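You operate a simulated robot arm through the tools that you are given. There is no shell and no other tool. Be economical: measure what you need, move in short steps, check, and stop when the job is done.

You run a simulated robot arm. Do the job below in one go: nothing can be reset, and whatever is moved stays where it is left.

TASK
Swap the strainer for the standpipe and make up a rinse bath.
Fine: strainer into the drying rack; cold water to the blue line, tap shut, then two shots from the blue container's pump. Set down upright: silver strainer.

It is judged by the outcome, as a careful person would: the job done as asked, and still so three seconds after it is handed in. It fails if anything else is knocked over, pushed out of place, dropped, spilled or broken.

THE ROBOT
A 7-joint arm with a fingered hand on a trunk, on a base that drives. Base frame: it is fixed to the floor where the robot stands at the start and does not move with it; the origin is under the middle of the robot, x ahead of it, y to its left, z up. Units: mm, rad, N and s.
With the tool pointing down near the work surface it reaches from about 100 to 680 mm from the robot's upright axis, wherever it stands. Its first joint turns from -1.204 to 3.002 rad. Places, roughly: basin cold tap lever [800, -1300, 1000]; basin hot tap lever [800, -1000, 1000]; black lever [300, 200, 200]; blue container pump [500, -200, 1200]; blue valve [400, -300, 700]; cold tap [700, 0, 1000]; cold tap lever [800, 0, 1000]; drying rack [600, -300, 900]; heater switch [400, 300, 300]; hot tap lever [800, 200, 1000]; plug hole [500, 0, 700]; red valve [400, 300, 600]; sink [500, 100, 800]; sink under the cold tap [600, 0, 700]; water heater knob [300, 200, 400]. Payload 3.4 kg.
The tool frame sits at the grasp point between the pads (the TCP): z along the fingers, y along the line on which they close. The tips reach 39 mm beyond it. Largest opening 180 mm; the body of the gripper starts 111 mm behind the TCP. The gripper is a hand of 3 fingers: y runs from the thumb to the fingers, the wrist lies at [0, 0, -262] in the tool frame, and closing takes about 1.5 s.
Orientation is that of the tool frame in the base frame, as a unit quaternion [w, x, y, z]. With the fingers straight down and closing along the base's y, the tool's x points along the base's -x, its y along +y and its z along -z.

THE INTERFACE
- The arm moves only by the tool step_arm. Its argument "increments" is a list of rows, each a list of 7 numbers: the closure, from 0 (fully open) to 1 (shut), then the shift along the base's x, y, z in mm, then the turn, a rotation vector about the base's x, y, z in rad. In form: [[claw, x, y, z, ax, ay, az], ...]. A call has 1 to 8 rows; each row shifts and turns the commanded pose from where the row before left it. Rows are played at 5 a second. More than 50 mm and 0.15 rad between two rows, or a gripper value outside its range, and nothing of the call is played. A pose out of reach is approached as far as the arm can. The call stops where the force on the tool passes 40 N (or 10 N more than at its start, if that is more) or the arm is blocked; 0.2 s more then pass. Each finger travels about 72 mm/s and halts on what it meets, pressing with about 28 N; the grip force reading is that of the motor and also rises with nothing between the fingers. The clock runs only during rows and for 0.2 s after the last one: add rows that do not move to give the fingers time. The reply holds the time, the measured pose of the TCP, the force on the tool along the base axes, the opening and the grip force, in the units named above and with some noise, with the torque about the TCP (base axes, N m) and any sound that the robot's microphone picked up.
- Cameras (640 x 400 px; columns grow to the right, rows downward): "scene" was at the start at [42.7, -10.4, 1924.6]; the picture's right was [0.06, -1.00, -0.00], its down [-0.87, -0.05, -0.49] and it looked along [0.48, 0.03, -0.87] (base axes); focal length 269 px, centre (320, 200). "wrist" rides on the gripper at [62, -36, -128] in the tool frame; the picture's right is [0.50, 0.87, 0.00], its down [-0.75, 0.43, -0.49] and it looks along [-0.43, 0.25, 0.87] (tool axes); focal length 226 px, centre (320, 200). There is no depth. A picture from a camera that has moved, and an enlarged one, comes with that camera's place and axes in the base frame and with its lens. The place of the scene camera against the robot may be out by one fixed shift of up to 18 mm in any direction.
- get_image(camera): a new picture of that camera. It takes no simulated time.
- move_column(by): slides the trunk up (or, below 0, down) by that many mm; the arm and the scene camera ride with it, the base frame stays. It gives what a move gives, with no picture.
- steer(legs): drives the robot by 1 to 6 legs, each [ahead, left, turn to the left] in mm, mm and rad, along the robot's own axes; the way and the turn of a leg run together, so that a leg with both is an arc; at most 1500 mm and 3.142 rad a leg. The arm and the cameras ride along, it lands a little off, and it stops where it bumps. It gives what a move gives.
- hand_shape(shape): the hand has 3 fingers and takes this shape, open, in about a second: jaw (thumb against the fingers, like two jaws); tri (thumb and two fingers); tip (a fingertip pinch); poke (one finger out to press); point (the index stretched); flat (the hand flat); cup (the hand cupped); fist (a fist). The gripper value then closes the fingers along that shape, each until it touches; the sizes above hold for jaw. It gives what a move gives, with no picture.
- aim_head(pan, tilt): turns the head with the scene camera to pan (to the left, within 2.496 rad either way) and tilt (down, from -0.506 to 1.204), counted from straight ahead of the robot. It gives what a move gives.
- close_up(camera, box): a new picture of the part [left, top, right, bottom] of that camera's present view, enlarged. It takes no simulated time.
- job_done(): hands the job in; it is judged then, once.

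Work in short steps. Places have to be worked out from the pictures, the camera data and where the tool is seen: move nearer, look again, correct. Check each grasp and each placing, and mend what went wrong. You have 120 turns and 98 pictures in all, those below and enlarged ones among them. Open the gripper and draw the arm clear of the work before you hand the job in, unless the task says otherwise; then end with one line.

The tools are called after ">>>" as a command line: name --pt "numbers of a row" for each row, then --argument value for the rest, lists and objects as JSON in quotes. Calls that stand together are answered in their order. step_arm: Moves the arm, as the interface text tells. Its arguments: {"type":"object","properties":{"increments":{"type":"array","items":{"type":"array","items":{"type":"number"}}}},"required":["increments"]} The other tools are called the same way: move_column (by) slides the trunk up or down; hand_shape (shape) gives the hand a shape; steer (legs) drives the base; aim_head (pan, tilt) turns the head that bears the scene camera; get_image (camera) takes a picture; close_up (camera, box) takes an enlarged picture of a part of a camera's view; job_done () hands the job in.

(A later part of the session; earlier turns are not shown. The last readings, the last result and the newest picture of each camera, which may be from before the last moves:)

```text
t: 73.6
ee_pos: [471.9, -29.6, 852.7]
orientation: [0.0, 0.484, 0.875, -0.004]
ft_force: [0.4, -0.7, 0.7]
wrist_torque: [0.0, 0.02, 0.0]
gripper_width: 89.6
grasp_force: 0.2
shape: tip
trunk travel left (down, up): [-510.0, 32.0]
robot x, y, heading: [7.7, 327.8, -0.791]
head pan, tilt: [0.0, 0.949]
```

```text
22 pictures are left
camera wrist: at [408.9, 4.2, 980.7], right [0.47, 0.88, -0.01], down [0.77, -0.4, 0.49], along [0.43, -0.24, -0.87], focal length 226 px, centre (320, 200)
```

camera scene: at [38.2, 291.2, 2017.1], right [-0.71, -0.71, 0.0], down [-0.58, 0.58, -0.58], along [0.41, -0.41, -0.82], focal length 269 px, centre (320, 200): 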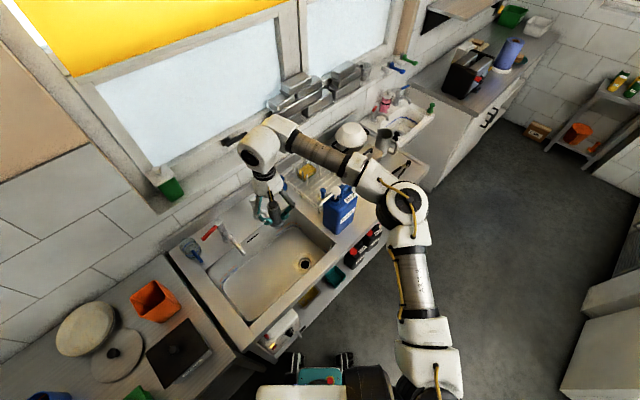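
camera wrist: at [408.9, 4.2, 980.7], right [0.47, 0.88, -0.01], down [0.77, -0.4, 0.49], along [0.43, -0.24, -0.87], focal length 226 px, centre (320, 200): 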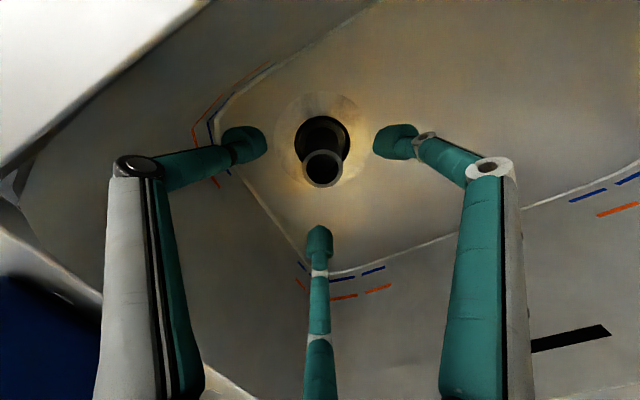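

The standpipe stands upright in the hole. Now the cold tap: I back the hand out of the sink and drive to face the taps.

>>> step_arm --pt "0.7 0 30 0 0 0 0" --pt "0.8 -5 35 0 0 0 0" --pt "1 -5 25 10 0 0 0" --pt "1 0 0 45 0 0 0" --pt "1 0 0 48 0 0 0" --pt "1 0 0 48 0 0 0" --pt "1 0 0 48 0 0 0" --pt "1 0 0 48 0 0 0"

>>> step_arm --pt "1 -10 0 48 0 0 0" --pt "1 -10 0 48 0 0 0" --pt "1 -10 0 48 0 0 0"

>>> steer --legs '[[0, 0, 0.79], [0, -330, 0], [40, 0, 0]]'

>>> get_image --camera "wrist"

>>> get_image --camera "scene"

```text
t: 75.4
ee_pos: [460.7, 62.0, 1104.6]
orientation: [0.0, 0.484, 0.875, -0.003]
ft_force: [-0.4, -0.2, -0.6]
wrist_torque: [-0.02, -0.02, -0.02]
gripper_width: 0.0
grasp_force: 28.2
shape: tip
trunk travel left (down, up): [-510.0, 32.0]
robot x, y, heading: [1.0, 330.1, -0.789]
head pan, tilt: [0.0, 0.949]
```

```text
t: 76.2
ee_pos: [432.0, 59.4, 1249.0]
orientation: [0.001, 0.484, 0.875, -0.004]
ft_force: [-0.1, 1.0, -0.6]
wrist_torque: [0.0, -0.02, -0.01]
gripper_width: 0.0
grasp_force: 28.4
shape: tip
trunk travel left (down, up): [-510.0, 32.0]
robot x, y, heading: [4.0, 329.3, -0.783]
head pan, tilt: [0.0, 0.949]
```

```text
t: 80.9
ee_pos: [533.9, 84.8, 1250.2]
orientation: [0.001, 0.118, 0.993, 0.005]
ft_force: [1.0, -0.8, -0.2]
wrist_torque: [0.06, 0.05, -0.01]
gripper_width: 0.0
grasp_force: 28.0
shape: tip
trunk travel left (down, up): [-510.0, 32.0]
robot x, y, heading: [43.5, -4.0, -0.011]
head pan, tilt: [0.0, 0.949]
```

```text
21 pictures are left
camera wrist: at [464.7, 62.4, 1377.3], right [-0.28, 0.96, 0.01], down [0.83, 0.24, 0.5], along [0.48, 0.15, -0.87], focal length 226 px, centre (320, 200)
```

wrist: 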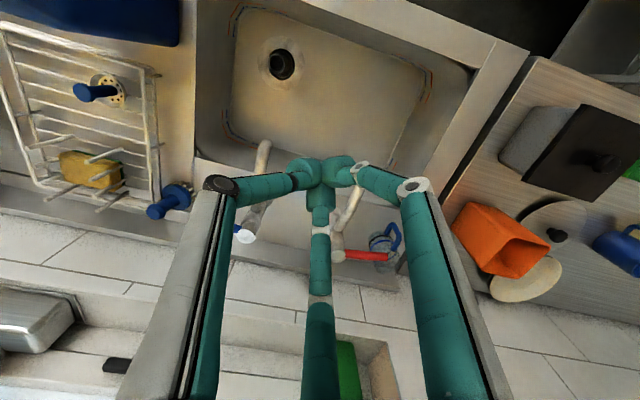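

```text
20 pictures are left
camera scene: at [78.5, -53.0, 2016.8], right [-0.01, -1.0, -0.02], down [-0.81, 0.02, -0.58], along [0.58, 0.01, -0.81], focal length 269 px, centre (320, 200)
```

scene: 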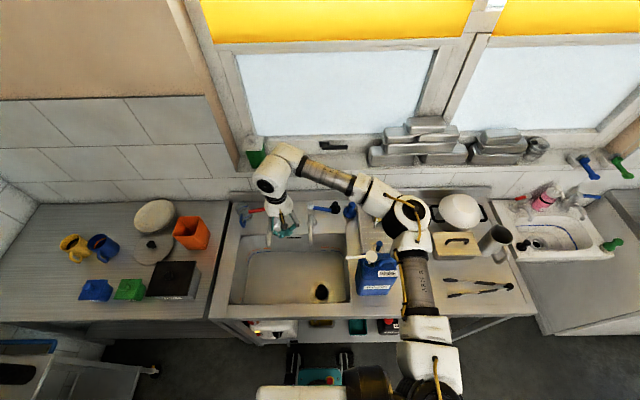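

I zoom on the cold tap and its lever from both cameras.

>>> close_up --camera "scene" --box '[260, 180, 380, 260]'

>>> close_up --camera "wrist" --box '[140, 120, 400, 270]'

```text
5.00 times, centred on (320, 220) of scene
camera zoom: at [78.5, -53.0, 2016.8], right [-0.01, -1.0, -0.02], down [-0.81, 0.02, -0.58], along [0.58, 0.01, -0.81], focal length 1344 px, centre (320, 100)
```

zoom: 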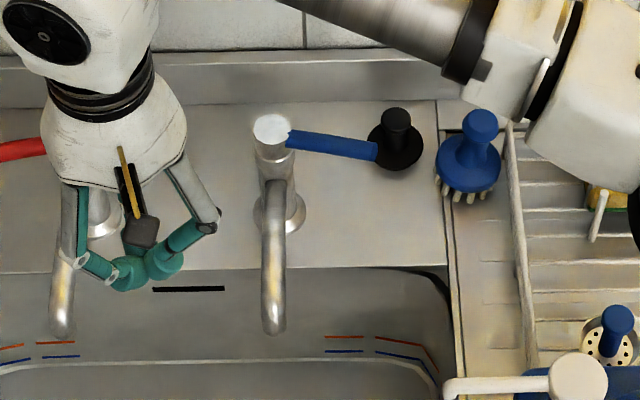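

```text
2.46 times, centred on (270, 195) of wrist
camera zoom: at [464.7, 62.4, 1377.3], right [-0.28, 0.96, 0.01], down [0.83, 0.24, 0.5], along [0.48, 0.15, -0.87], focal length 556 px, centre (443, 212)
```

zoom: 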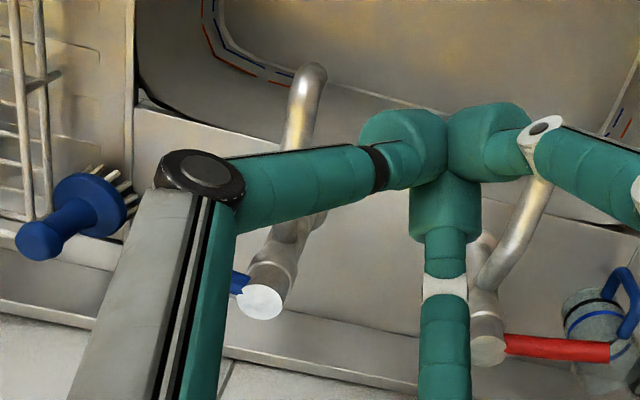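

The lever runs from its pivot at about (765,9,1037) to its tip near (738,-78). I'll use the closed fingertips as a poker: tilt the hand forward and bring it in front of the lever.

>>> step_arm --pt "1 26 -36 0 0 -0.12 0" --pt "1 26 -36 0 0 -0.12 0" --pt "1 26 -36 0 0 -0.13 0" --pt "1 26 -36 0 0 -0.13 0" --pt "1 5 0 -45 0 0 0" --pt "1 5 0 -45 0 0 0" --pt "1 5 0 -45 0 0 0" --pt "1 5 0 -30 0 0 0"

>>> get_image --camera "wrist"

>>> close_up --camera "scene" --box '[260, 180, 380, 260]'

```text
t: 82.7
ee_pos: [657.6, -50.0, 1082.0]
orientation: [0.248, 0.117, 0.961, 0.027]
ft_force: [-0.1, -0.6, 0.3]
wrist_torque: [0.03, 0.01, 0.0]
gripper_width: 0.0
grasp_force: 27.9
shape: tip
trunk travel left (down, up): [-510.0, 32.0]
robot x, y, heading: [40.6, -4.4, -0.012]
head pan, tilt: [0.0, 0.949]
```

```text
17 pictures are left
camera wrist: at [536.2, -68.3, 1160.4], right [-0.24, 0.96, -0.14], down [0.5, 0.25, 0.83], along [0.83, 0.13, -0.53], focal length 226 px, centre (320, 200)
```

wrist: 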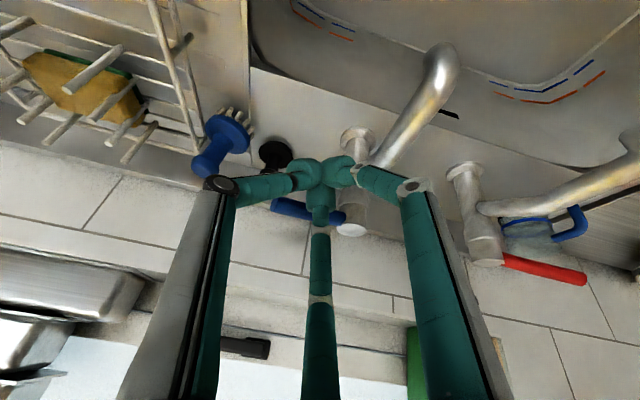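

```text
5.00 times, centred on (320, 220) of scene
camera zoom: at [85.4, -48.1, 2016.7], right [-0.01, -1.0, -0.02], down [-0.82, 0.02, -0.58], along [0.58, 0.01, -0.82], focal length 1344 px, centre (320, 100)
```

zoom: 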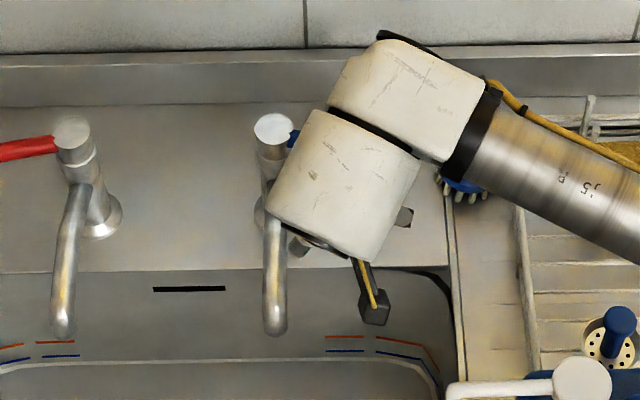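

The poker is in front of the lever. I lower to lever height and push +x slowly.

>>> step_arm --pt "1 0 -12 -27 0 0 0" --pt "1 15 0 0 0 0 0" --pt "1 15 0 0 0 0 0" --pt "1 12 0 0 0 0 0" --pt "1 10 0 0 0 0 0" --pt "1 10 0 0 0 0 0" --pt "1 10 0 0 0 0 0" --pt "1 8 0 0 0 0 0"

>>> get_image --camera "wrist"

```text
t: 84.4
ee_pos: [721.8, -49.1, 1048.9]
orientation: [0.239, 0.11, 0.964, 0.028]
ft_force: [-5.9, 1.5, -9.7]
wrist_torque: [0.14, 0.14, -0.1]
gripper_width: 0.1
grasp_force: 27.8
shape: tip
trunk travel left (down, up): [-510.0, 32.0]
robot x, y, heading: [42.5, -8.5, -0.006]
head pan, tilt: [0.0, 0.949]
stopped in row 8: the force on the tool passed its limit at 44 N (the readings are from after the stop); the commanded pose is now the measured one
```

```text
15 pictures are left
camera wrist: at [601.3, -70.2, 1129.6], right [-0.26, 0.96, -0.14], down [0.51, 0.25, 0.82], along [0.82, 0.14, -0.55], focal length 226 px, centre (320, 200)
```

wrist: 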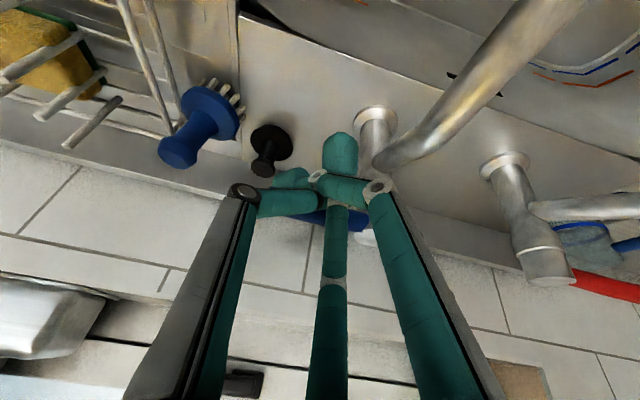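

The lever is blocked toward +x, so that isn't the opening direction. I back off, go over it, and hook it from behind to pull it toward the front.

>>> step_arm --pt "1 -20 0 0 0 0 0" --pt "1 -25 0 0 0 0 0" --pt "1 -5 -8 35 0 0.08 0" --pt "1 0 -8 40 0 0.09 0" --pt "1 40 0 0 0 0.08 0" --pt "1 40 0 0 0 0 0" --pt "1 35 0 0 0 0 0"

>>> get_image --camera "wrist"

```text
t: 86.0
ee_pos: [789.0, -63.5, 1128.6]
orientation: [0.119, 0.113, 0.986, 0.013]
ft_force: [0.3, 0.1, -0.3]
wrist_torque: [0.01, 0.03, 0.01]
gripper_width: 0.0
grasp_force: 27.8
shape: tip
trunk travel left (down, up): [-510.0, 32.0]
robot x, y, heading: [37.3, -5.6, -0.011]
head pan, tilt: [0.0, 0.949]
```

```text
14 pictures are left
camera wrist: at [691.1, -84.6, 1236.3], right [-0.28, 0.96, -0.07], down [0.69, 0.25, 0.68], along [0.66, 0.14, -0.73], focal length 226 px, centre (320, 200)
```

wrist: 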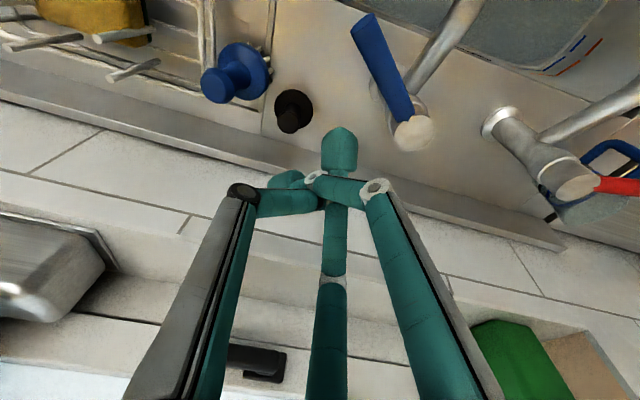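

Backing off dragged the lever forward: it now points about 38° toward the front. I check the spout for water.

>>> close_up --camera "scene" --box '[230, 190, 370, 310]'

```text
3.33 times, centred on (300, 250) of scene
camera zoom: at [86.1, -19.0, 2017.1], right [-0.01, -1.0, 0.0], down [-0.82, 0.01, -0.58], along [0.58, 0.0, -0.82], focal length 896 px, centre (387, 33)
```

zoom: 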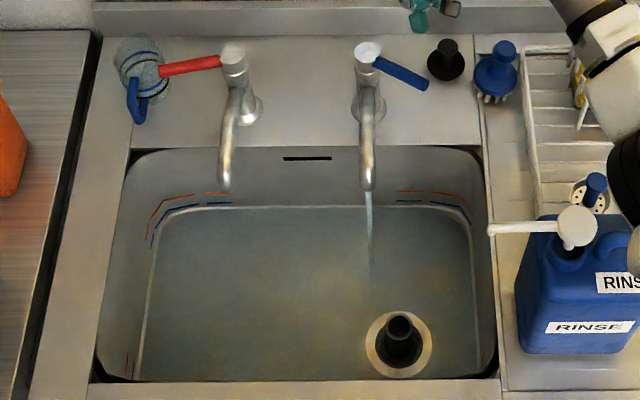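

Cold water is running into the sink. I now move the poker to the front of the lever, ready to push it shut, and watch the level.

>>> step_arm --pt "1 -30 3 5 0 -0.06 0" --pt "1 -45 3 0 0 -0.06 0" --pt "1 -45 4 0 0 -0.06 0" --pt "1 -45 4 0 0 -0.06 0" --pt "1 -10 0 -40 0 0 0" --pt "1 0 0 -35 0 0 0"

>>> close_up --camera "scene" --box '[230, 210, 350, 310]'

```text
t: 87.4
ee_pos: [611.2, -48.8, 1059.5]
orientation: [0.236, 0.111, 0.965, 0.027]
ft_force: [0.7, 0.4, -0.8]
wrist_torque: [0.0, 0.0, -0.05]
gripper_width: 0.0
grasp_force: 28.3
shape: tip
trunk travel left (down, up): [-510.0, 32.0]
robot x, y, heading: [39.8, -8.5, -0.009]
head pan, tilt: [0.0, 0.949]
```

```text
4.00 times, centred on (290, 260) of scene
camera zoom: at [82.6, -20.8, 2017.2], right [-0.01, -1.0, 0.0], down [-0.81, 0.01, -0.58], along [0.58, 0.0, -0.81], focal length 1076 px, centre (440, -40)
```

zoom: 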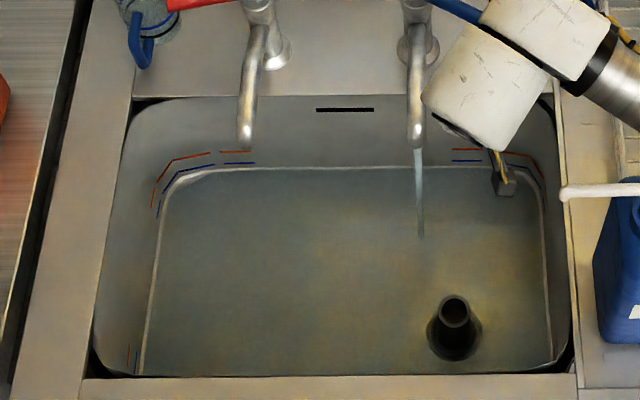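

The level is climbing near the floor edge. I wait 1.2 s and zoom on the corner marks.

>>> step_arm --pt "1 0 0 0 0 0 0" --pt "1 0 0 0 0 0 0" --pt "1 0 0 0 0 0 0" --pt "1 0 0 0 0 0 0" --pt "1 0 0 0 0 0 0"

>>> close_up --camera "scene" --box '[255, 235, 305, 270]'

```text
t: 88.6
ee_pos: [610.8, -47.7, 1058.2]
orientation: [0.237, 0.111, 0.965, 0.028]
ft_force: [0.5, 0.0, -0.4]
wrist_torque: [-0.04, -0.03, 0.02]
gripper_width: 0.0
grasp_force: 28.0
shape: tip
trunk travel left (down, up): [-510.0, 32.0]
robot x, y, heading: [38.7, -7.4, -0.013]
head pan, tilt: [0.0, 0.949]
```

```text
11.43 times, centred on (280, 252) of scene
camera zoom: at [82.9, -20.7, 2017.2], right [-0.01, -1.0, 0.0], down [-0.81, 0.01, -0.58], along [0.58, 0.0, -0.81], focal length 3073 px, centre (777, -400)
```

zoom: 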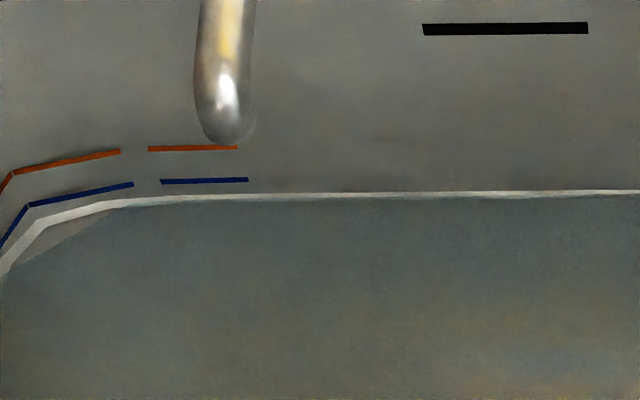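

The waterline is about 12 zoomed pixels below the blue line. I wait 1.2 s more and re-measure to get the rate.

>>> step_arm --pt "1 0 0 0 0 0 0" --pt "1 0 0 0 0 0 0" --pt "1 0 0 0 0 0 0" --pt "1 0 0 0 0 0 0" --pt "1 0 0 0 0 0 0"

>>> close_up --camera "scene" --box '[255, 235, 305, 270]'

```text
t: 89.8
ee_pos: [611.7, -49.2, 1059.5]
orientation: [0.237, 0.111, 0.965, 0.026]
ft_force: [-0.8, -0.1, 0.7]
wrist_torque: [0.0, 0.04, -0.01]
gripper_width: 0.0
grasp_force: 27.5
shape: tip
trunk travel left (down, up): [-510.0, 32.0]
robot x, y, heading: [40.4, -7.5, -0.008]
head pan, tilt: [0.0, 0.949]
```

```text
11.43 times, centred on (280, 252) of scene
camera zoom: at [82.8, -20.6, 2017.2], right [-0.01, -1.0, 0.0], down [-0.81, 0.01, -0.58], along [0.58, 0.0, -0.81], focal length 3073 px, centre (777, -400)
```

zoom: 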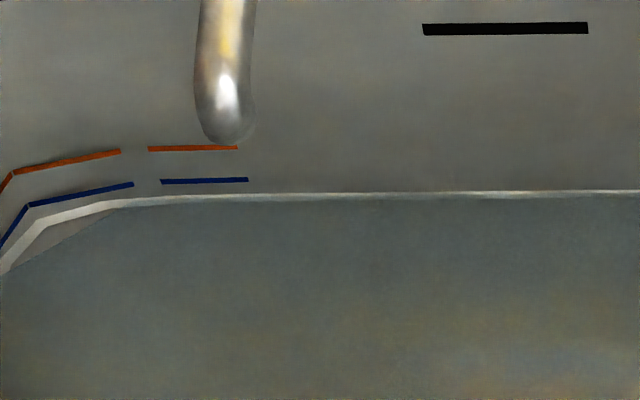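

The white line is the floor seam; the water has only just reached it and rises slowly. I wait about 3.6 s and look again.

>>> step_arm --pt "1 0 0 0 0 0 0" --pt "1 0 0 0 0 0 0" --pt "1 0 0 0 0 0 0" --pt "1 0 0 0 0 0 0" --pt "1 0 0 0 0 0 0" --pt "1 0 0 0 0 0 0" --pt "1 0 0 0 0 0 0" --pt "1 0 0 0 0 0 0"

>>> step_arm --pt "1 0 0 0 0 0 0" --pt "1 0 0 0 0 0 0" --pt "1 0 0 0 0 0 0" --pt "1 0 0 0 0 0 0" --pt "1 0 0 0 0 0 0" --pt "1 0 0 0 0 0 0" --pt "1 0 0 0 0 0 0" --pt "1 0 0 0 0 0 0"

>>> close_up --camera "scene" --box '[255, 235, 305, 270]'

```text
t: 91.6
ee_pos: [611.8, -48.0, 1058.9]
orientation: [0.236, 0.111, 0.965, 0.027]
ft_force: [0.3, -0.2, 0.7]
wrist_torque: [0.01, -0.02, -0.02]
gripper_width: 0.0
grasp_force: 27.9
shape: tip
trunk travel left (down, up): [-510.0, 32.0]
robot x, y, heading: [41.3, -13.5, -0.011]
head pan, tilt: [0.0, 0.949]
```

```text
t: 93.4
ee_pos: [611.4, -49.1, 1060.1]
orientation: [0.237, 0.111, 0.965, 0.027]
ft_force: [1.1, 0.2, 0.5]
wrist_torque: [-0.03, 0.02, 0.02]
gripper_width: 0.0
grasp_force: 28.4
shape: tip
trunk travel left (down, up): [-510.0, 32.0]
robot x, y, heading: [44.0, -9.9, -0.01]
head pan, tilt: [0.0, 0.949]
```

```text
11.43 times, centred on (280, 252) of scene
camera zoom: at [82.8, -20.7, 2017.2], right [-0.01, -1.0, 0.0], down [-0.81, 0.01, -0.58], along [0.58, 0.0, -0.81], focal length 3073 px, centre (777, -400)
```

zoom: 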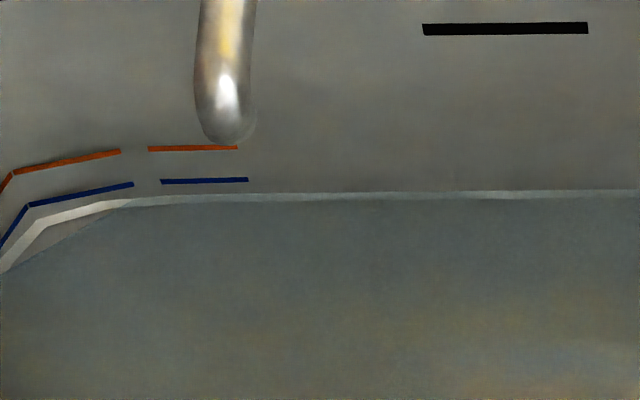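

It's rising about 1.4 px/s with roughly 12 px to go. I wait about 5.4 s and check.

>>> step_arm --pt "1 0 0 0 0 0 0" --pt "1 0 0 0 0 0 0" --pt "1 0 0 0 0 0 0" --pt "1 0 0 0 0 0 0" --pt "1 0 0 0 0 0 0" --pt "1 0 0 0 0 0 0" --pt "1 0 0 0 0 0 0" --pt "1 0 0 0 0 0 0"

>>> step_arm --pt "1 0 0 0 0 0 0" --pt "1 0 0 0 0 0 0" --pt "1 0 0 0 0 0 0" --pt "1 0 0 0 0 0 0" --pt "1 0 0 0 0 0 0" --pt "1 0 0 0 0 0 0" --pt "1 0 0 0 0 0 0" --pt "1 0 0 0 0 0 0"

>>> step_arm --pt "1 0 0 0 0 0 0" --pt "1 0 0 0 0 0 0" --pt "1 0 0 0 0 0 0" --pt "1 0 0 0 0 0 0" --pt "1 0 0 0 0 0 0" --pt "1 0 0 0 0 0 0" --pt "1 0 0 0 0 0 0" --pt "1 0 0 0 0 0 0"

>>> close_up --camera "scene" --box '[255, 235, 305, 270]'

```text
t: 95.2
ee_pos: [610.4, -48.6, 1059.1]
orientation: [0.238, 0.111, 0.965, 0.026]
ft_force: [0.7, -0.8, -0.6]
wrist_torque: [0.03, 0.0, 0.01]
gripper_width: 0.0
grasp_force: 27.8
shape: tip
trunk travel left (down, up): [-510.0, 32.0]
robot x, y, heading: [40.2, -4.0, -0.01]
head pan, tilt: [0.0, 0.949]
```

```text
t: 97.0
ee_pos: [610.1, -49.8, 1058.9]
orientation: [0.236, 0.11, 0.965, 0.026]
ft_force: [1.0, 0.4, 0.9]
wrist_torque: [0.01, 0.0, 0.03]
gripper_width: 0.0
grasp_force: 28.0
shape: tip
trunk travel left (down, up): [-510.0, 32.0]
robot x, y, heading: [40.7, -4.2, -0.014]
head pan, tilt: [0.0, 0.949]
```

```text
t: 98.8
ee_pos: [611.6, -47.5, 1058.6]
orientation: [0.236, 0.111, 0.965, 0.026]
ft_force: [-0.4, -0.4, -0.3]
wrist_torque: [0.0, 0.03, 0.01]
gripper_width: 0.3
grasp_force: 28.1
shape: tip
trunk travel left (down, up): [-510.0, 32.0]
robot x, y, heading: [36.7, -8.5, -0.009]
head pan, tilt: [0.0, 0.949]
```

```text
11.43 times, centred on (280, 252) of scene
camera zoom: at [82.8, -20.7, 2017.2], right [-0.01, -1.0, 0.0], down [-0.81, 0.01, -0.58], along [0.58, 0.0, -0.81], focal length 3073 px, centre (777, -400)
```

zoom: 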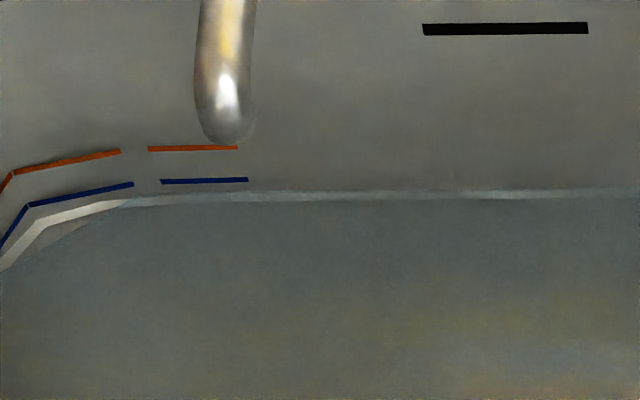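

The rise is about 0.6 px/s now, with about 9 px to go at the mark. I wait about 9 s and check.

>>> step_arm --pt "1 0 0 0 0 0 0" --pt "1 0 0 0 0 0 0" --pt "1 0 0 0 0 0 0" --pt "1 0 0 0 0 0 0" --pt "1 0 0 0 0 0 0" --pt "1 0 0 0 0 0 0" --pt "1 0 0 0 0 0 0" --pt "1 0 0 0 0 0 0"

>>> step_arm --pt "1 0 0 0 0 0 0" --pt "1 0 0 0 0 0 0" --pt "1 0 0 0 0 0 0" --pt "1 0 0 0 0 0 0" --pt "1 0 0 0 0 0 0" --pt "1 0 0 0 0 0 0" --pt "1 0 0 0 0 0 0" --pt "1 0 0 0 0 0 0"

>>> step_arm --pt "1 0 0 0 0 0 0" --pt "1 0 0 0 0 0 0" --pt "1 0 0 0 0 0 0" --pt "1 0 0 0 0 0 0" --pt "1 0 0 0 0 0 0" --pt "1 0 0 0 0 0 0" --pt "1 0 0 0 0 0 0" --pt "1 0 0 0 0 0 0"

>>> step_arm --pt "1 0 0 0 0 0 0" --pt "1 0 0 0 0 0 0" --pt "1 0 0 0 0 0 0" --pt "1 0 0 0 0 0 0" --pt "1 0 0 0 0 0 0" --pt "1 0 0 0 0 0 0" --pt "1 0 0 0 0 0 0" --pt "1 0 0 0 0 0 0"

>>> step_arm --pt "1 0 0 0 0 0 0" --pt "1 0 0 0 0 0 0" --pt "1 0 0 0 0 0 0" --pt "1 0 0 0 0 0 0" --pt "1 0 0 0 0 0 0" --pt "1 0 0 0 0 0 0" --pt "1 0 0 0 0 0 0" --pt "1 0 0 0 0 0 0"

>>> close_up --camera "scene" --box '[255, 235, 305, 270]'

```text
t: 100.6
ee_pos: [610.7, -48.4, 1058.7]
orientation: [0.236, 0.111, 0.965, 0.027]
ft_force: [-0.3, -0.1, -0.2]
wrist_torque: [0.03, -0.01, 0.01]
gripper_width: 0.0
grasp_force: 28.1
shape: tip
trunk travel left (down, up): [-510.0, 32.0]
robot x, y, heading: [38.1, -7.2, -0.011]
head pan, tilt: [0.0, 0.949]
```

```text
t: 102.4
ee_pos: [611.3, -49.4, 1057.7]
orientation: [0.237, 0.111, 0.965, 0.026]
ft_force: [0.4, 0.3, 0.6]
wrist_torque: [0.03, 0.0, 0.01]
gripper_width: 0.0
grasp_force: 27.9
shape: tip
trunk travel left (down, up): [-510.0, 32.0]
robot x, y, heading: [41.7, -7.3, -0.01]
head pan, tilt: [0.0, 0.949]
```

```text
t: 104.2
ee_pos: [611.7, -48.7, 1059.7]
orientation: [0.237, 0.111, 0.965, 0.027]
ft_force: [0.5, 0.9, 1.0]
wrist_torque: [-0.01, -0.02, -0.01]
gripper_width: 0.0
grasp_force: 27.8
shape: tip
trunk travel left (down, up): [-510.0, 32.0]
robot x, y, heading: [42.1, -5.7, -0.008]
head pan, tilt: [0.0, 0.949]
```

```text
t: 106.0
ee_pos: [611.4, -48.4, 1059.0]
orientation: [0.236, 0.11, 0.965, 0.027]
ft_force: [-0.1, -0.6, -0.1]
wrist_torque: [0.04, 0.02, 0.0]
gripper_width: 0.0
grasp_force: 27.6
shape: tip
trunk travel left (down, up): [-510.0, 32.0]
robot x, y, heading: [37.6, -7.2, -0.01]
head pan, tilt: [0.0, 0.949]
```

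```text
t: 107.8
ee_pos: [612.3, -49.2, 1060.3]
orientation: [0.237, 0.111, 0.965, 0.027]
ft_force: [-0.4, 0.0, -0.4]
wrist_torque: [0.02, -0.03, 0.02]
gripper_width: 0.1
grasp_force: 27.9
shape: tip
trunk travel left (down, up): [-510.0, 32.0]
robot x, y, heading: [41.4, -8.5, -0.012]
head pan, tilt: [0.0, 0.949]
```

```text
11.43 times, centred on (280, 252) of scene
camera zoom: at [82.8, -20.7, 2017.2], right [-0.01, -1.0, 0.0], down [-0.81, 0.01, -0.58], along [0.58, 0.0, -0.81], focal length 3073 px, centre (777, -400)
```

zoom: 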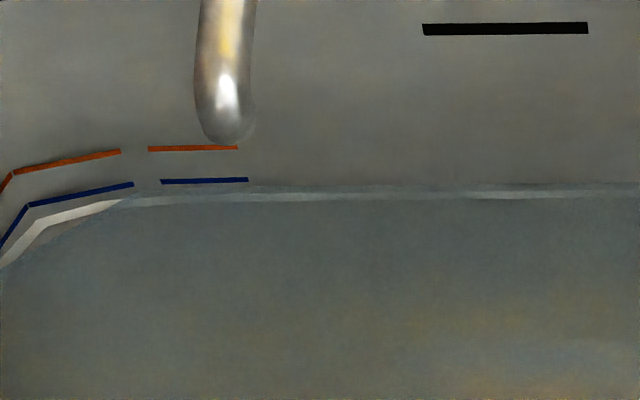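

The waterline is about 6 px under the blue mark, rising about 0.5 px/s. I wait about 9 s more and look again.

>>> step_arm --pt "1 0 0 0 0 0 0" --pt "1 0 0 0 0 0 0" --pt "1 0 0 0 0 0 0" --pt "1 0 0 0 0 0 0" --pt "1 0 0 0 0 0 0" --pt "1 0 0 0 0 0 0" --pt "1 0 0 0 0 0 0" --pt "1 0 0 0 0 0 0"

>>> step_arm --pt "1 0 0 0 0 0 0" --pt "1 0 0 0 0 0 0" --pt "1 0 0 0 0 0 0" --pt "1 0 0 0 0 0 0" --pt "1 0 0 0 0 0 0" --pt "1 0 0 0 0 0 0" --pt "1 0 0 0 0 0 0" --pt "1 0 0 0 0 0 0"

>>> step_arm --pt "1 0 0 0 0 0 0" --pt "1 0 0 0 0 0 0" --pt "1 0 0 0 0 0 0" --pt "1 0 0 0 0 0 0" --pt "1 0 0 0 0 0 0" --pt "1 0 0 0 0 0 0" --pt "1 0 0 0 0 0 0" --pt "1 0 0 0 0 0 0"

>>> step_arm --pt "1 0 0 0 0 0 0" --pt "1 0 0 0 0 0 0" --pt "1 0 0 0 0 0 0" --pt "1 0 0 0 0 0 0" --pt "1 0 0 0 0 0 0" --pt "1 0 0 0 0 0 0" --pt "1 0 0 0 0 0 0" --pt "1 0 0 0 0 0 0"

>>> step_arm --pt "1 0 0 0 0 0 0" --pt "1 0 0 0 0 0 0" --pt "1 0 0 0 0 0 0" --pt "1 0 0 0 0 0 0" --pt "1 0 0 0 0 0 0" --pt "1 0 0 0 0 0 0" --pt "1 0 0 0 0 0 0" --pt "1 0 0 0 0 0 0"

>>> close_up --camera "scene" --box '[255, 235, 305, 270]'

```text
t: 109.6
ee_pos: [609.4, -49.3, 1059.3]
orientation: [0.237, 0.111, 0.965, 0.027]
ft_force: [0.0, 0.0, -0.6]
wrist_torque: [0.01, -0.02, -0.01]
gripper_width: 0.1
grasp_force: 27.9
shape: tip
trunk travel left (down, up): [-510.0, 32.0]
robot x, y, heading: [41.3, -4.3, -0.015]
head pan, tilt: [0.0, 0.949]
```

```text
t: 111.4
ee_pos: [610.8, -47.7, 1059.2]
orientation: [0.237, 0.11, 0.965, 0.027]
ft_force: [-0.1, 0.0, 0.1]
wrist_torque: [-0.01, 0.01, -0.02]
gripper_width: 0.0
grasp_force: 27.7
shape: tip
trunk travel left (down, up): [-510.0, 32.0]
robot x, y, heading: [38.0, -7.0, -0.011]
head pan, tilt: [0.0, 0.949]
```

```text
t: 113.2
ee_pos: [610.8, -47.9, 1058.9]
orientation: [0.237, 0.111, 0.965, 0.026]
ft_force: [0.5, -0.7, 0.0]
wrist_torque: [-0.01, 0.0, 0.01]
gripper_width: 0.0
grasp_force: 28.2
shape: tip
trunk travel left (down, up): [-510.0, 32.0]
robot x, y, heading: [39.0, -7.1, -0.011]
head pan, tilt: [0.0, 0.949]
```

```text
t: 115.0
ee_pos: [610.4, -48.1, 1059.4]
orientation: [0.236, 0.111, 0.965, 0.027]
ft_force: [-0.2, -0.2, 0.1]
wrist_torque: [0.02, 0.03, -0.02]
gripper_width: 0.0
grasp_force: 27.8
shape: tip
trunk travel left (down, up): [-510.0, 32.0]
robot x, y, heading: [42.7, -7.1, -0.01]
head pan, tilt: [0.0, 0.949]
```

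```text
t: 116.8
ee_pos: [610.6, -48.8, 1058.5]
orientation: [0.236, 0.111, 0.965, 0.027]
ft_force: [-0.3, -0.6, -0.3]
wrist_torque: [0.02, -0.01, 0.0]
gripper_width: 0.0
grasp_force: 28.2
shape: tip
trunk travel left (down, up): [-510.0, 32.0]
robot x, y, heading: [40.5, -8.6, -0.011]
head pan, tilt: [0.0, 0.949]
```

```text
11.43 times, centred on (280, 252) of scene
camera zoom: at [82.8, -20.7, 2017.2], right [-0.01, -1.0, 0.0], down [-0.81, 0.01, -0.58], along [0.58, 0.0, -0.81], focal length 3073 px, centre (777, -400)
```

zoom: 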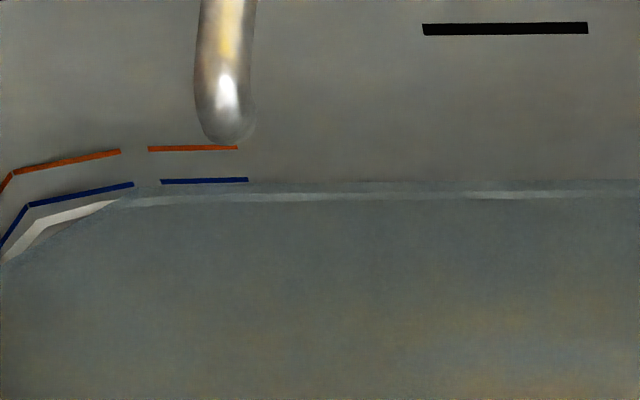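

Only about 3–4 px remain (≈8 s). I wait about 5 s more, then push the lever shut.

>>> step_arm --pt "1 0 0 0 0 0 0" --pt "1 0 0 0 0 0 0" --pt "1 0 0 0 0 0 0" --pt "1 0 0 0 0 0 0" --pt "1 0 0 0 0 0 0" --pt "1 0 0 0 0 0 0" --pt "1 0 0 0 0 0 0" --pt "1 0 0 0 0 0 0"

>>> step_arm --pt "1 0 0 0 0 0 0" --pt "1 0 0 0 0 0 0" --pt "1 0 0 0 0 0 0" --pt "1 0 0 0 0 0 0" --pt "1 0 0 0 0 0 0" --pt "1 0 0 0 0 0 0" --pt "1 0 0 0 0 0 0" --pt "1 0 0 0 0 0 0"

>>> step_arm --pt "1 0 0 0 0 0 0" --pt "1 0 0 0 0 0 0" --pt "1 0 0 0 0 0 0" --pt "1 0 0 0 0 0 0" --pt "1 0 0 0 0 0 0" --pt "1 0 0 0 0 0 0" --pt "1 0 0 0 0 0 0" --pt "1 0 0 0 0 0 0"

>>> step_arm --pt "1 20 -2 -5 0 0 0" --pt "1 20 -2 0 0 0 0" --pt "1 15 0 0 0 0 0" --pt "1 15 0 0 0 0 0" --pt "1 12 0 0 0 0 0" --pt "1 12 0 0 0 0 0" --pt "1 10 0 0 0 0 0" --pt "1 10 0 0 0 0 0"

```text
t: 118.6
ee_pos: [610.3, -48.6, 1058.3]
orientation: [0.237, 0.111, 0.965, 0.027]
ft_force: [-0.1, 0.2, -0.4]
wrist_torque: [-0.05, 0.04, -0.01]
gripper_width: 0.0
grasp_force: 28.0
shape: tip
trunk travel left (down, up): [-510.0, 32.0]
robot x, y, heading: [40.7, -3.7, -0.012]
head pan, tilt: [0.0, 0.949]
```

```text
t: 120.4
ee_pos: [611.3, -49.4, 1060.1]
orientation: [0.237, 0.112, 0.965, 0.027]
ft_force: [0.1, 0.3, -0.1]
wrist_torque: [0.03, 0.03, 0.04]
gripper_width: 0.0
grasp_force: 28.1
shape: tip
trunk travel left (down, up): [-510.0, 32.0]
robot x, y, heading: [42.0, -7.0, -0.01]
head pan, tilt: [0.0, 0.949]
```

```text
t: 122.2
ee_pos: [611.0, -50.5, 1059.3]
orientation: [0.237, 0.111, 0.965, 0.026]
ft_force: [0.3, 0.0, -0.5]
wrist_torque: [-0.04, -0.03, 0.03]
gripper_width: 0.2
grasp_force: 28.0
shape: tip
trunk travel left (down, up): [-510.0, 32.0]
robot x, y, heading: [39.2, -8.8, -0.014]
head pan, tilt: [0.0, 0.949]
```

```text
t: 124.0
ee_pos: [722.9, -51.9, 1050.1]
orientation: [0.234, 0.111, 0.966, 0.025]
ft_force: [-19.9, -5.5, -14.0]
wrist_torque: [0.21, 0.17, -0.25]
gripper_width: 0.1
grasp_force: 28.1
shape: tip
trunk travel left (down, up): [-510.0, 32.0]
robot x, y, heading: [39.9, -7.3, -0.01]
head pan, tilt: [0.0, 0.949]
```

The lever is pressed back with 20 N at the same place as the closed stop. I check its position before retreating so it isn't dragged again.

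>>> step_arm --pt "1 4 0 0 0 0 0" --pt "1 0 0 0 0 0 0"

>>> get_image --camera "wrist"

```text
t: 124.6
ee_pos: [725.3, -48.1, 1045.1]
orientation: [0.227, 0.109, 0.967, 0.022]
ft_force: [-15.9, -4.0, -2.4]
wrist_torque: [0.04, 0.0, -0.19]
gripper_width: 0.0
grasp_force: 28.6
shape: tip
trunk travel left (down, up): [-510.0, 32.0]
robot x, y, heading: [39.0, -5.5, -0.008]
head pan, tilt: [0.0, 0.949]
stopped in row 2: the force on the tool passed its limit at 41 N (the readings are from after the stop); the commanded pose is now the measured one
```

```text
5 pictures are left
camera wrist: at [606.8, -68.9, 1129.0], right [-0.26, 0.96, -0.14], down [0.53, 0.26, 0.81], along [0.81, 0.14, -0.57], focal length 226 px, centre (320, 200)
```

wrist: 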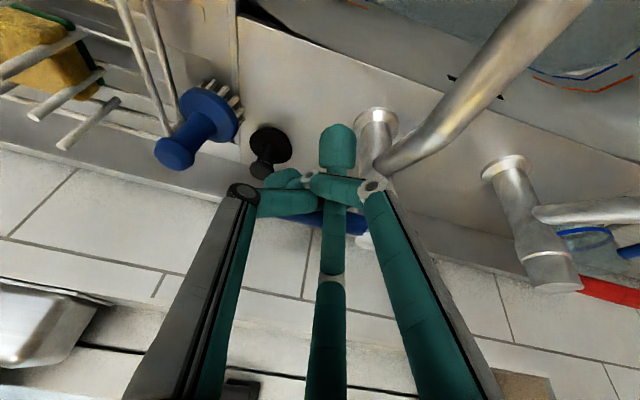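

The lever is back in its closed position. I withdraw along the tool axis (up and back) rather than straight back, to avoid hooking it.

>>> step_arm --pt "1 -3 0 0 0 0 0" --pt "1 -6 0 12 0 0 0" --pt "1 -9 0 18 0 0 0" --pt "1 -12 0 25 0 0 0" --pt "1 -30 0 30 0 0 0" --pt "1 -40 0 30 0 0 0" --pt "1 -45 0 10 0 0 0" --pt "1 -45 0 0 0 0 0"

>>> close_up --camera "scene" --box '[250, 185, 380, 285]'

```text
t: 125.3
ee_pos: [704.7, -45.7, 1054.1]
orientation: [0.222, 0.109, 0.969, 0.016]
ft_force: [4.5, 4.4, -34.9]
wrist_torque: [0.59, 0.17, 0.07]
gripper_width: 0.1
grasp_force: 28.4
shape: tip
trunk travel left (down, up): [-510.0, 32.0]
robot x, y, heading: [40.7, -7.9, -0.009]
head pan, tilt: [0.0, 0.949]
stopped in row 3: the force on the tool passed its limit at 46 N (the readings are from after the stop); the commanded pose is now the measured one
```

```text
4.00 times, centred on (315, 235) of scene
camera zoom: at [92.9, -18.4, 2016.5], right [-0.01, -1.0, 0.0], down [-0.82, 0.01, -0.58], along [0.58, 0.0, -0.82], focal length 1076 px, centre (340, 60)
```

zoom: 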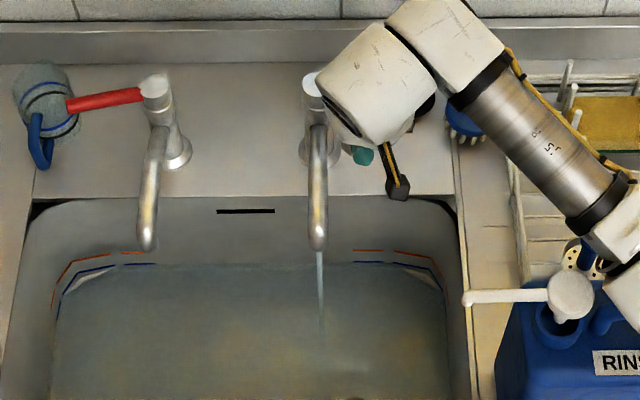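

The fingers had the lever caged from below, so lifting hooked it and the tap still runs. I push it shut again, and then slide off along the lever past its free end before lifting.

>>> step_arm --pt "1 5 0 -6 0 0 0" --pt "1 8 0 -2 0 0 0" --pt "1 7 0 0 0 0 0" --pt "0.9 -1 0 -2 0 0 0" --pt "0.88 -3 -15 0 0 0 0" --pt "0.88 -3 -15 0 0 0 0" --pt "0.88 -3 -15 0 0 0 0" --pt "0.88 -3 -15 0 0 0 0"

```text
t: 127.1
ee_pos: [707.0, -101.5, 1058.3]
orientation: [0.23, 0.107, 0.967, 0.022]
ft_force: [-23.3, 16.5, 15.1]
wrist_torque: [0.58, -0.23, 1.11]
gripper_width: 19.6
grasp_force: 0.0
shape: tip
trunk travel left (down, up): [-510.0, 32.0]
robot x, y, heading: [37.4, -8.8, -0.016]
head pan, tilt: [0.0, 0.949]
```

The push is still on the closing side. I slide the last bit past the tip, then lift and look.

>>> step_arm --pt "0.88 -4 -12 0 0 0 0" --pt "0.88 -4 -12 0 0 0 0" --pt "0.88 -5 -8 15 0 0 0" --pt "0.88 -10 0 25 0 0 0" --pt "0.88 -20 0 35 0 0 0" --pt "0.88 -30 0 35 0 0 0"

>>> close_up --camera "scene" --box '[250, 185, 380, 285]'

```text
t: 128.5
ee_pos: [640.0, -141.0, 1161.6]
orientation: [0.228, 0.111, 0.967, 0.02]
ft_force: [-0.8, 0.1, 0.7]
wrist_torque: [-0.01, -0.02, -0.01]
gripper_width: 21.6
grasp_force: 0.0
shape: tip
trunk travel left (down, up): [-510.0, 32.0]
robot x, y, heading: [41.7, -7.7, -0.008]
head pan, tilt: [0.0, 0.949]
```

```text
4.00 times, centred on (315, 235) of scene
camera zoom: at [79.1, -18.9, 2017.3], right [-0.01, -1.0, 0.0], down [-0.81, 0.01, -0.58], along [0.58, 0.0, -0.81], focal length 1076 px, centre (340, 60)
```

zoom: 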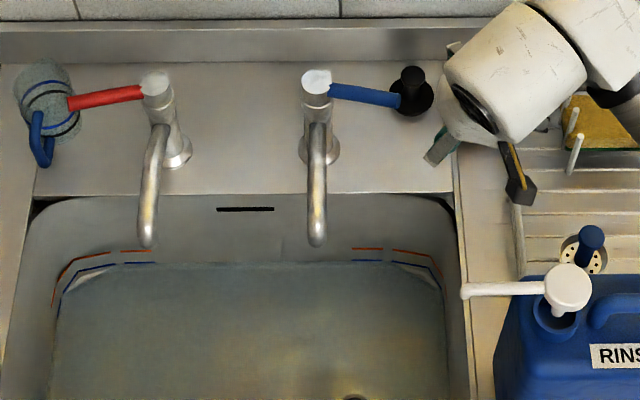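

The tap is shut, the lever is back beside its closed position, and the water stands at the blue line. Now the pump: I raise the hand, make it vertical with closed fingertips, and go above the pump head at about (455,-204).

>>> step_arm --pt "1 0 0 45 0 0 0" --pt "1 0 0 45 0 0 0" --pt "1 0 0 45 0 0 0" --pt "1 -46 -16 0 0 0.115 0" --pt "1 -46 -16 0 0 0.115 0" --pt "1 -46 -16 0 0 0.115 0" --pt "1 -46 -15 0 0 0.115 0" --pt "1 0 0 0 0 0 0"

>>> get_image --camera "wrist"

```text
t: 130.3
ee_pos: [454.8, -204.4, 1295.7]
orientation: [-0.001, 0.11, 0.994, -0.004]
ft_force: [0.3, -1.0, 0.5]
wrist_torque: [0.02, 0.03, -0.03]
gripper_width: 0.0
grasp_force: 28.3
shape: tip
trunk travel left (down, up): [-510.0, 32.0]
robot x, y, heading: [40.3, -10.3, -0.016]
head pan, tilt: [0.0, 0.949]
```

```text
2 pictures are left
camera wrist: at [386.5, -224.6, 1422.9], right [-0.3, 0.95, -0.01], down [0.83, 0.26, 0.49], along [0.47, 0.14, -0.87], focal length 226 px, centre (320, 200)
```

wrist: 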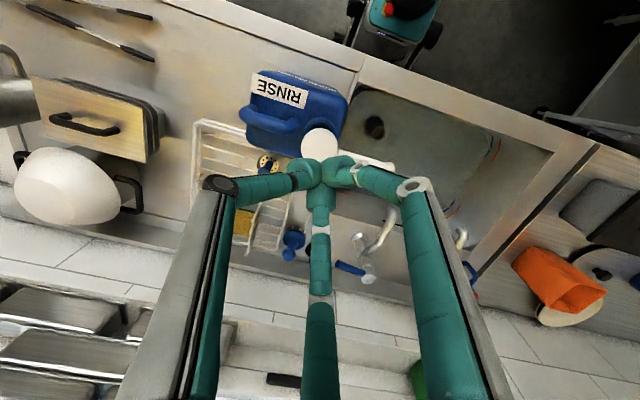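

The pump head is centred under the fingertips. I descend and press in small steps until it bottoms out.

>>> step_arm --pt "1 1 0 -40 0 0 0" --pt "1 1 0 -40 0 0 0" --pt "1 0 0 -8 0 0 0" --pt "1 0 0 -6 0 0 0" --pt "1 0 0 0 0 0 0"

>>> step_arm --pt "1 0 0 -6 0 0 0" --pt "1 0 0 -6 0 0 0" --pt "1 0 0 -6 0 0 0" --pt "1 0 0 0 0 0 0"

```text
t: 131.5
ee_pos: [457.6, -203.1, 1204.1]
orientation: [0.001, 0.111, 0.994, -0.006]
ft_force: [0.5, 1.1, 8.2]
wrist_torque: [0.03, 0.01, -0.04]
gripper_width: 0.0
grasp_force: 28.7
shape: tip
trunk travel left (down, up): [-510.0, 32.0]
robot x, y, heading: [33.2, -9.4, -0.011]
head pan, tilt: [0.0, 0.949]
```

```text
t: 132.1
ee_pos: [458.2, -198.2, 1203.9]
orientation: [0.008, 0.111, 0.994, -0.004]
ft_force: [-2.6, -1.8, 16.9]
wrist_torque: [-0.01, 0.08, -0.02]
gripper_width: 0.0
grasp_force: 27.8
shape: tip
trunk travel left (down, up): [-510.0, 32.0]
robot x, y, heading: [37.5, -7.3, -0.007]
head pan, tilt: [0.0, 0.949]
stopped in row 2: the force on the tool passed its limit at 45 N (the readings are from after the stop); the commanded pose is now the measured one
```

It resisted with 45 N with hardly any movement. I press again in 2 mm steps to see how the force builds.

>>> step_arm --pt "1 0 0 -2 0 0 0" --pt "1 0 0 -2 0 0 0" --pt "1 0 0 0 0 0 0"

>>> step_arm --pt "1 0 0 -2 0 0 0" --pt "1 0 0 -1 0 0 0" --pt "1 0 0 0 0 0 0"

```text
t: 132.9
ee_pos: [453.4, -197.0, 1200.7]
orientation: [0.01, 0.111, 0.994, -0.004]
ft_force: [-0.5, 0.8, 42.2]
wrist_torque: [0.05, -0.05, 0.05]
gripper_width: 0.1
grasp_force: 27.8
shape: tip
trunk travel left (down, up): [-510.0, 32.0]
robot x, y, heading: [35.6, -10.6, -0.008]
head pan, tilt: [0.0, 0.949]
```

```text
t: 133.7
ee_pos: [458.8, -198.6, 1190.8]
orientation: [0.004, 0.111, 0.994, -0.006]
ft_force: [0.1, 0.0, 2.3]
wrist_torque: [-0.04, 0.08, -0.06]
gripper_width: 0.0
grasp_force: 28.0
shape: tip
trunk travel left (down, up): [-510.0, 32.0]
robot x, y, heading: [40.9, -6.5, -0.01]
head pan, tilt: [0.0, 0.949]
```

The force broke away at 42 N and the tip moved down 10 mm. I keep pressing in small steps to feel the stroke.

>>> step_arm --pt "1 0 0 -3 0 0 0" --pt "1 0 0 -3 0 0 0" --pt "1 0 0 0 0 0 0"

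>>> close_up --camera "scene" --box '[310, 200, 430, 300]'

```text
t: 134.5
ee_pos: [458.8, -199.7, 1186.6]
orientation: [0.005, 0.111, 0.994, -0.006]
ft_force: [-0.6, -0.6, 2.4]
wrist_torque: [-0.05, 0.09, 0.0]
gripper_width: 0.0
grasp_force: 28.0
shape: tip
trunk travel left (down, up): [-510.0, 32.0]
robot x, y, heading: [38.3, -6.3, -0.013]
head pan, tilt: [0.0, 0.949]
```

```text
4.00 times, centred on (370, 250) of scene
camera zoom: at [81.0, -23.4, 2017.2], right [-0.01, -1.0, 0.0], down [-0.81, 0.01, -0.58], along [0.58, 0.0, -0.81], focal length 1076 px, centre (120, 0)
```

zoom: 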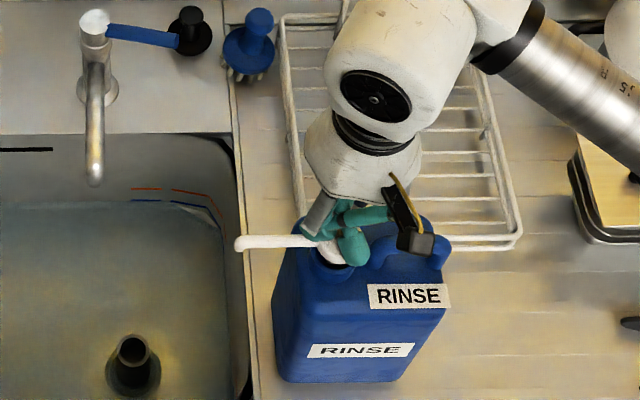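

The spout is about 16 mm lower than before, so the pump head is going down under the tip. I continue to the bottom of the stroke.

>>> step_arm --pt "1 0 0 -3 0 0 0" --pt "1 0 0 -3 0 0 0" --pt "1 0 0 -3 0 0 0" --pt "1 0 0 0 0 0 0"

```text
t: 135.5
ee_pos: [458.9, -198.2, 1179.5]
orientation: [0.007, 0.111, 0.994, -0.005]
ft_force: [6.7, 0.2, 27.2]
wrist_torque: [-0.32, 0.43, 0.08]
gripper_width: 0.0
grasp_force: 27.7
shape: tip
trunk travel left (down, up): [-510.0, 32.0]
robot x, y, heading: [38.8, -6.9, -0.011]
head pan, tilt: [0.0, 0.949]
```

Force is rising again near z 1180. I press 2 mm more to confirm the bottom, then release fully and let the pump return.

>>> step_arm --pt "1 0 0 -2 0 0 0" --pt "1 0 0 0 0 0 0"

>>> step_arm --pt "1 0 0 8 0 0 0" --pt "1 0 0 10 0 0 0" --pt "1 0 0 12 0 0 0" --pt "1 0 0 15 0 0 0" --pt "1 0 0 0 0 0 0" --pt "1 0 0 0 0 0 0" --pt "1 0 0 0 0 0 0"

```text
t: 136.1
ee_pos: [458.5, -197.4, 1175.5]
orientation: [0.006, 0.112, 0.994, -0.006]
ft_force: [6.4, 1.8, 33.3]
wrist_torque: [-0.4, 0.64, 0.09]
gripper_width: 0.0
grasp_force: 28.2
shape: tip
trunk travel left (down, up): [-510.0, 32.0]
robot x, y, heading: [40.8, -4.2, -0.009]
head pan, tilt: [0.0, 0.949]
```

```text
t: 137.7
ee_pos: [459.2, -198.2, 1221.7]
orientation: [0.004, 0.111, 0.994, -0.005]
ft_force: [-0.9, -0.4, -0.4]
wrist_torque: [-0.02, 0.02, 0.02]
gripper_width: 0.0
grasp_force: 28.0
shape: tip
trunk travel left (down, up): [-510.0, 32.0]
robot x, y, heading: [36.7, -5.7, -0.01]
head pan, tilt: [0.0, 0.949]
```

The pump is released. I recentre by a few mm and start the second press slowly, checking first that contact occurs at the original height.

>>> step_arm --pt "1 -2 -5 -8 0 0 0" --pt "1 0 0 -6 0 0 0" --pt "1 0 0 -3 0 0 0" --pt "1 0 0 0 0 0 0"

>>> step_arm --pt "1 0 0 -2 0 0 0" --pt "1 0 0 -2 0 0 0" --pt "1 0 0 0 0 0 0"

```text
t: 138.7
ee_pos: [457.1, -204.5, 1203.5]
orientation: [0.004, 0.112, 0.994, -0.006]
ft_force: [0.5, 1.0, 1.0]
wrist_torque: [0.02, 0.01, 0.01]
gripper_width: 0.1
grasp_force: 28.0
shape: tip
trunk travel left (down, up): [-510.0, 32.0]
robot x, y, heading: [38.2, -2.8, -0.014]
head pan, tilt: [0.0, 0.949]
```

```text
t: 139.5
ee_pos: [455.7, -204.3, 1198.8]
orientation: [0.005, 0.111, 0.994, -0.006]
ft_force: [-0.1, 0.9, 0.5]
wrist_torque: [0.08, -0.03, 0.03]
gripper_width: 0.0
grasp_force: 27.9
shape: tip
trunk travel left (down, up): [-510.0, 32.0]
robot x, y, heading: [42.1, -8.6, -0.008]
head pan, tilt: [0.0, 0.949]
```

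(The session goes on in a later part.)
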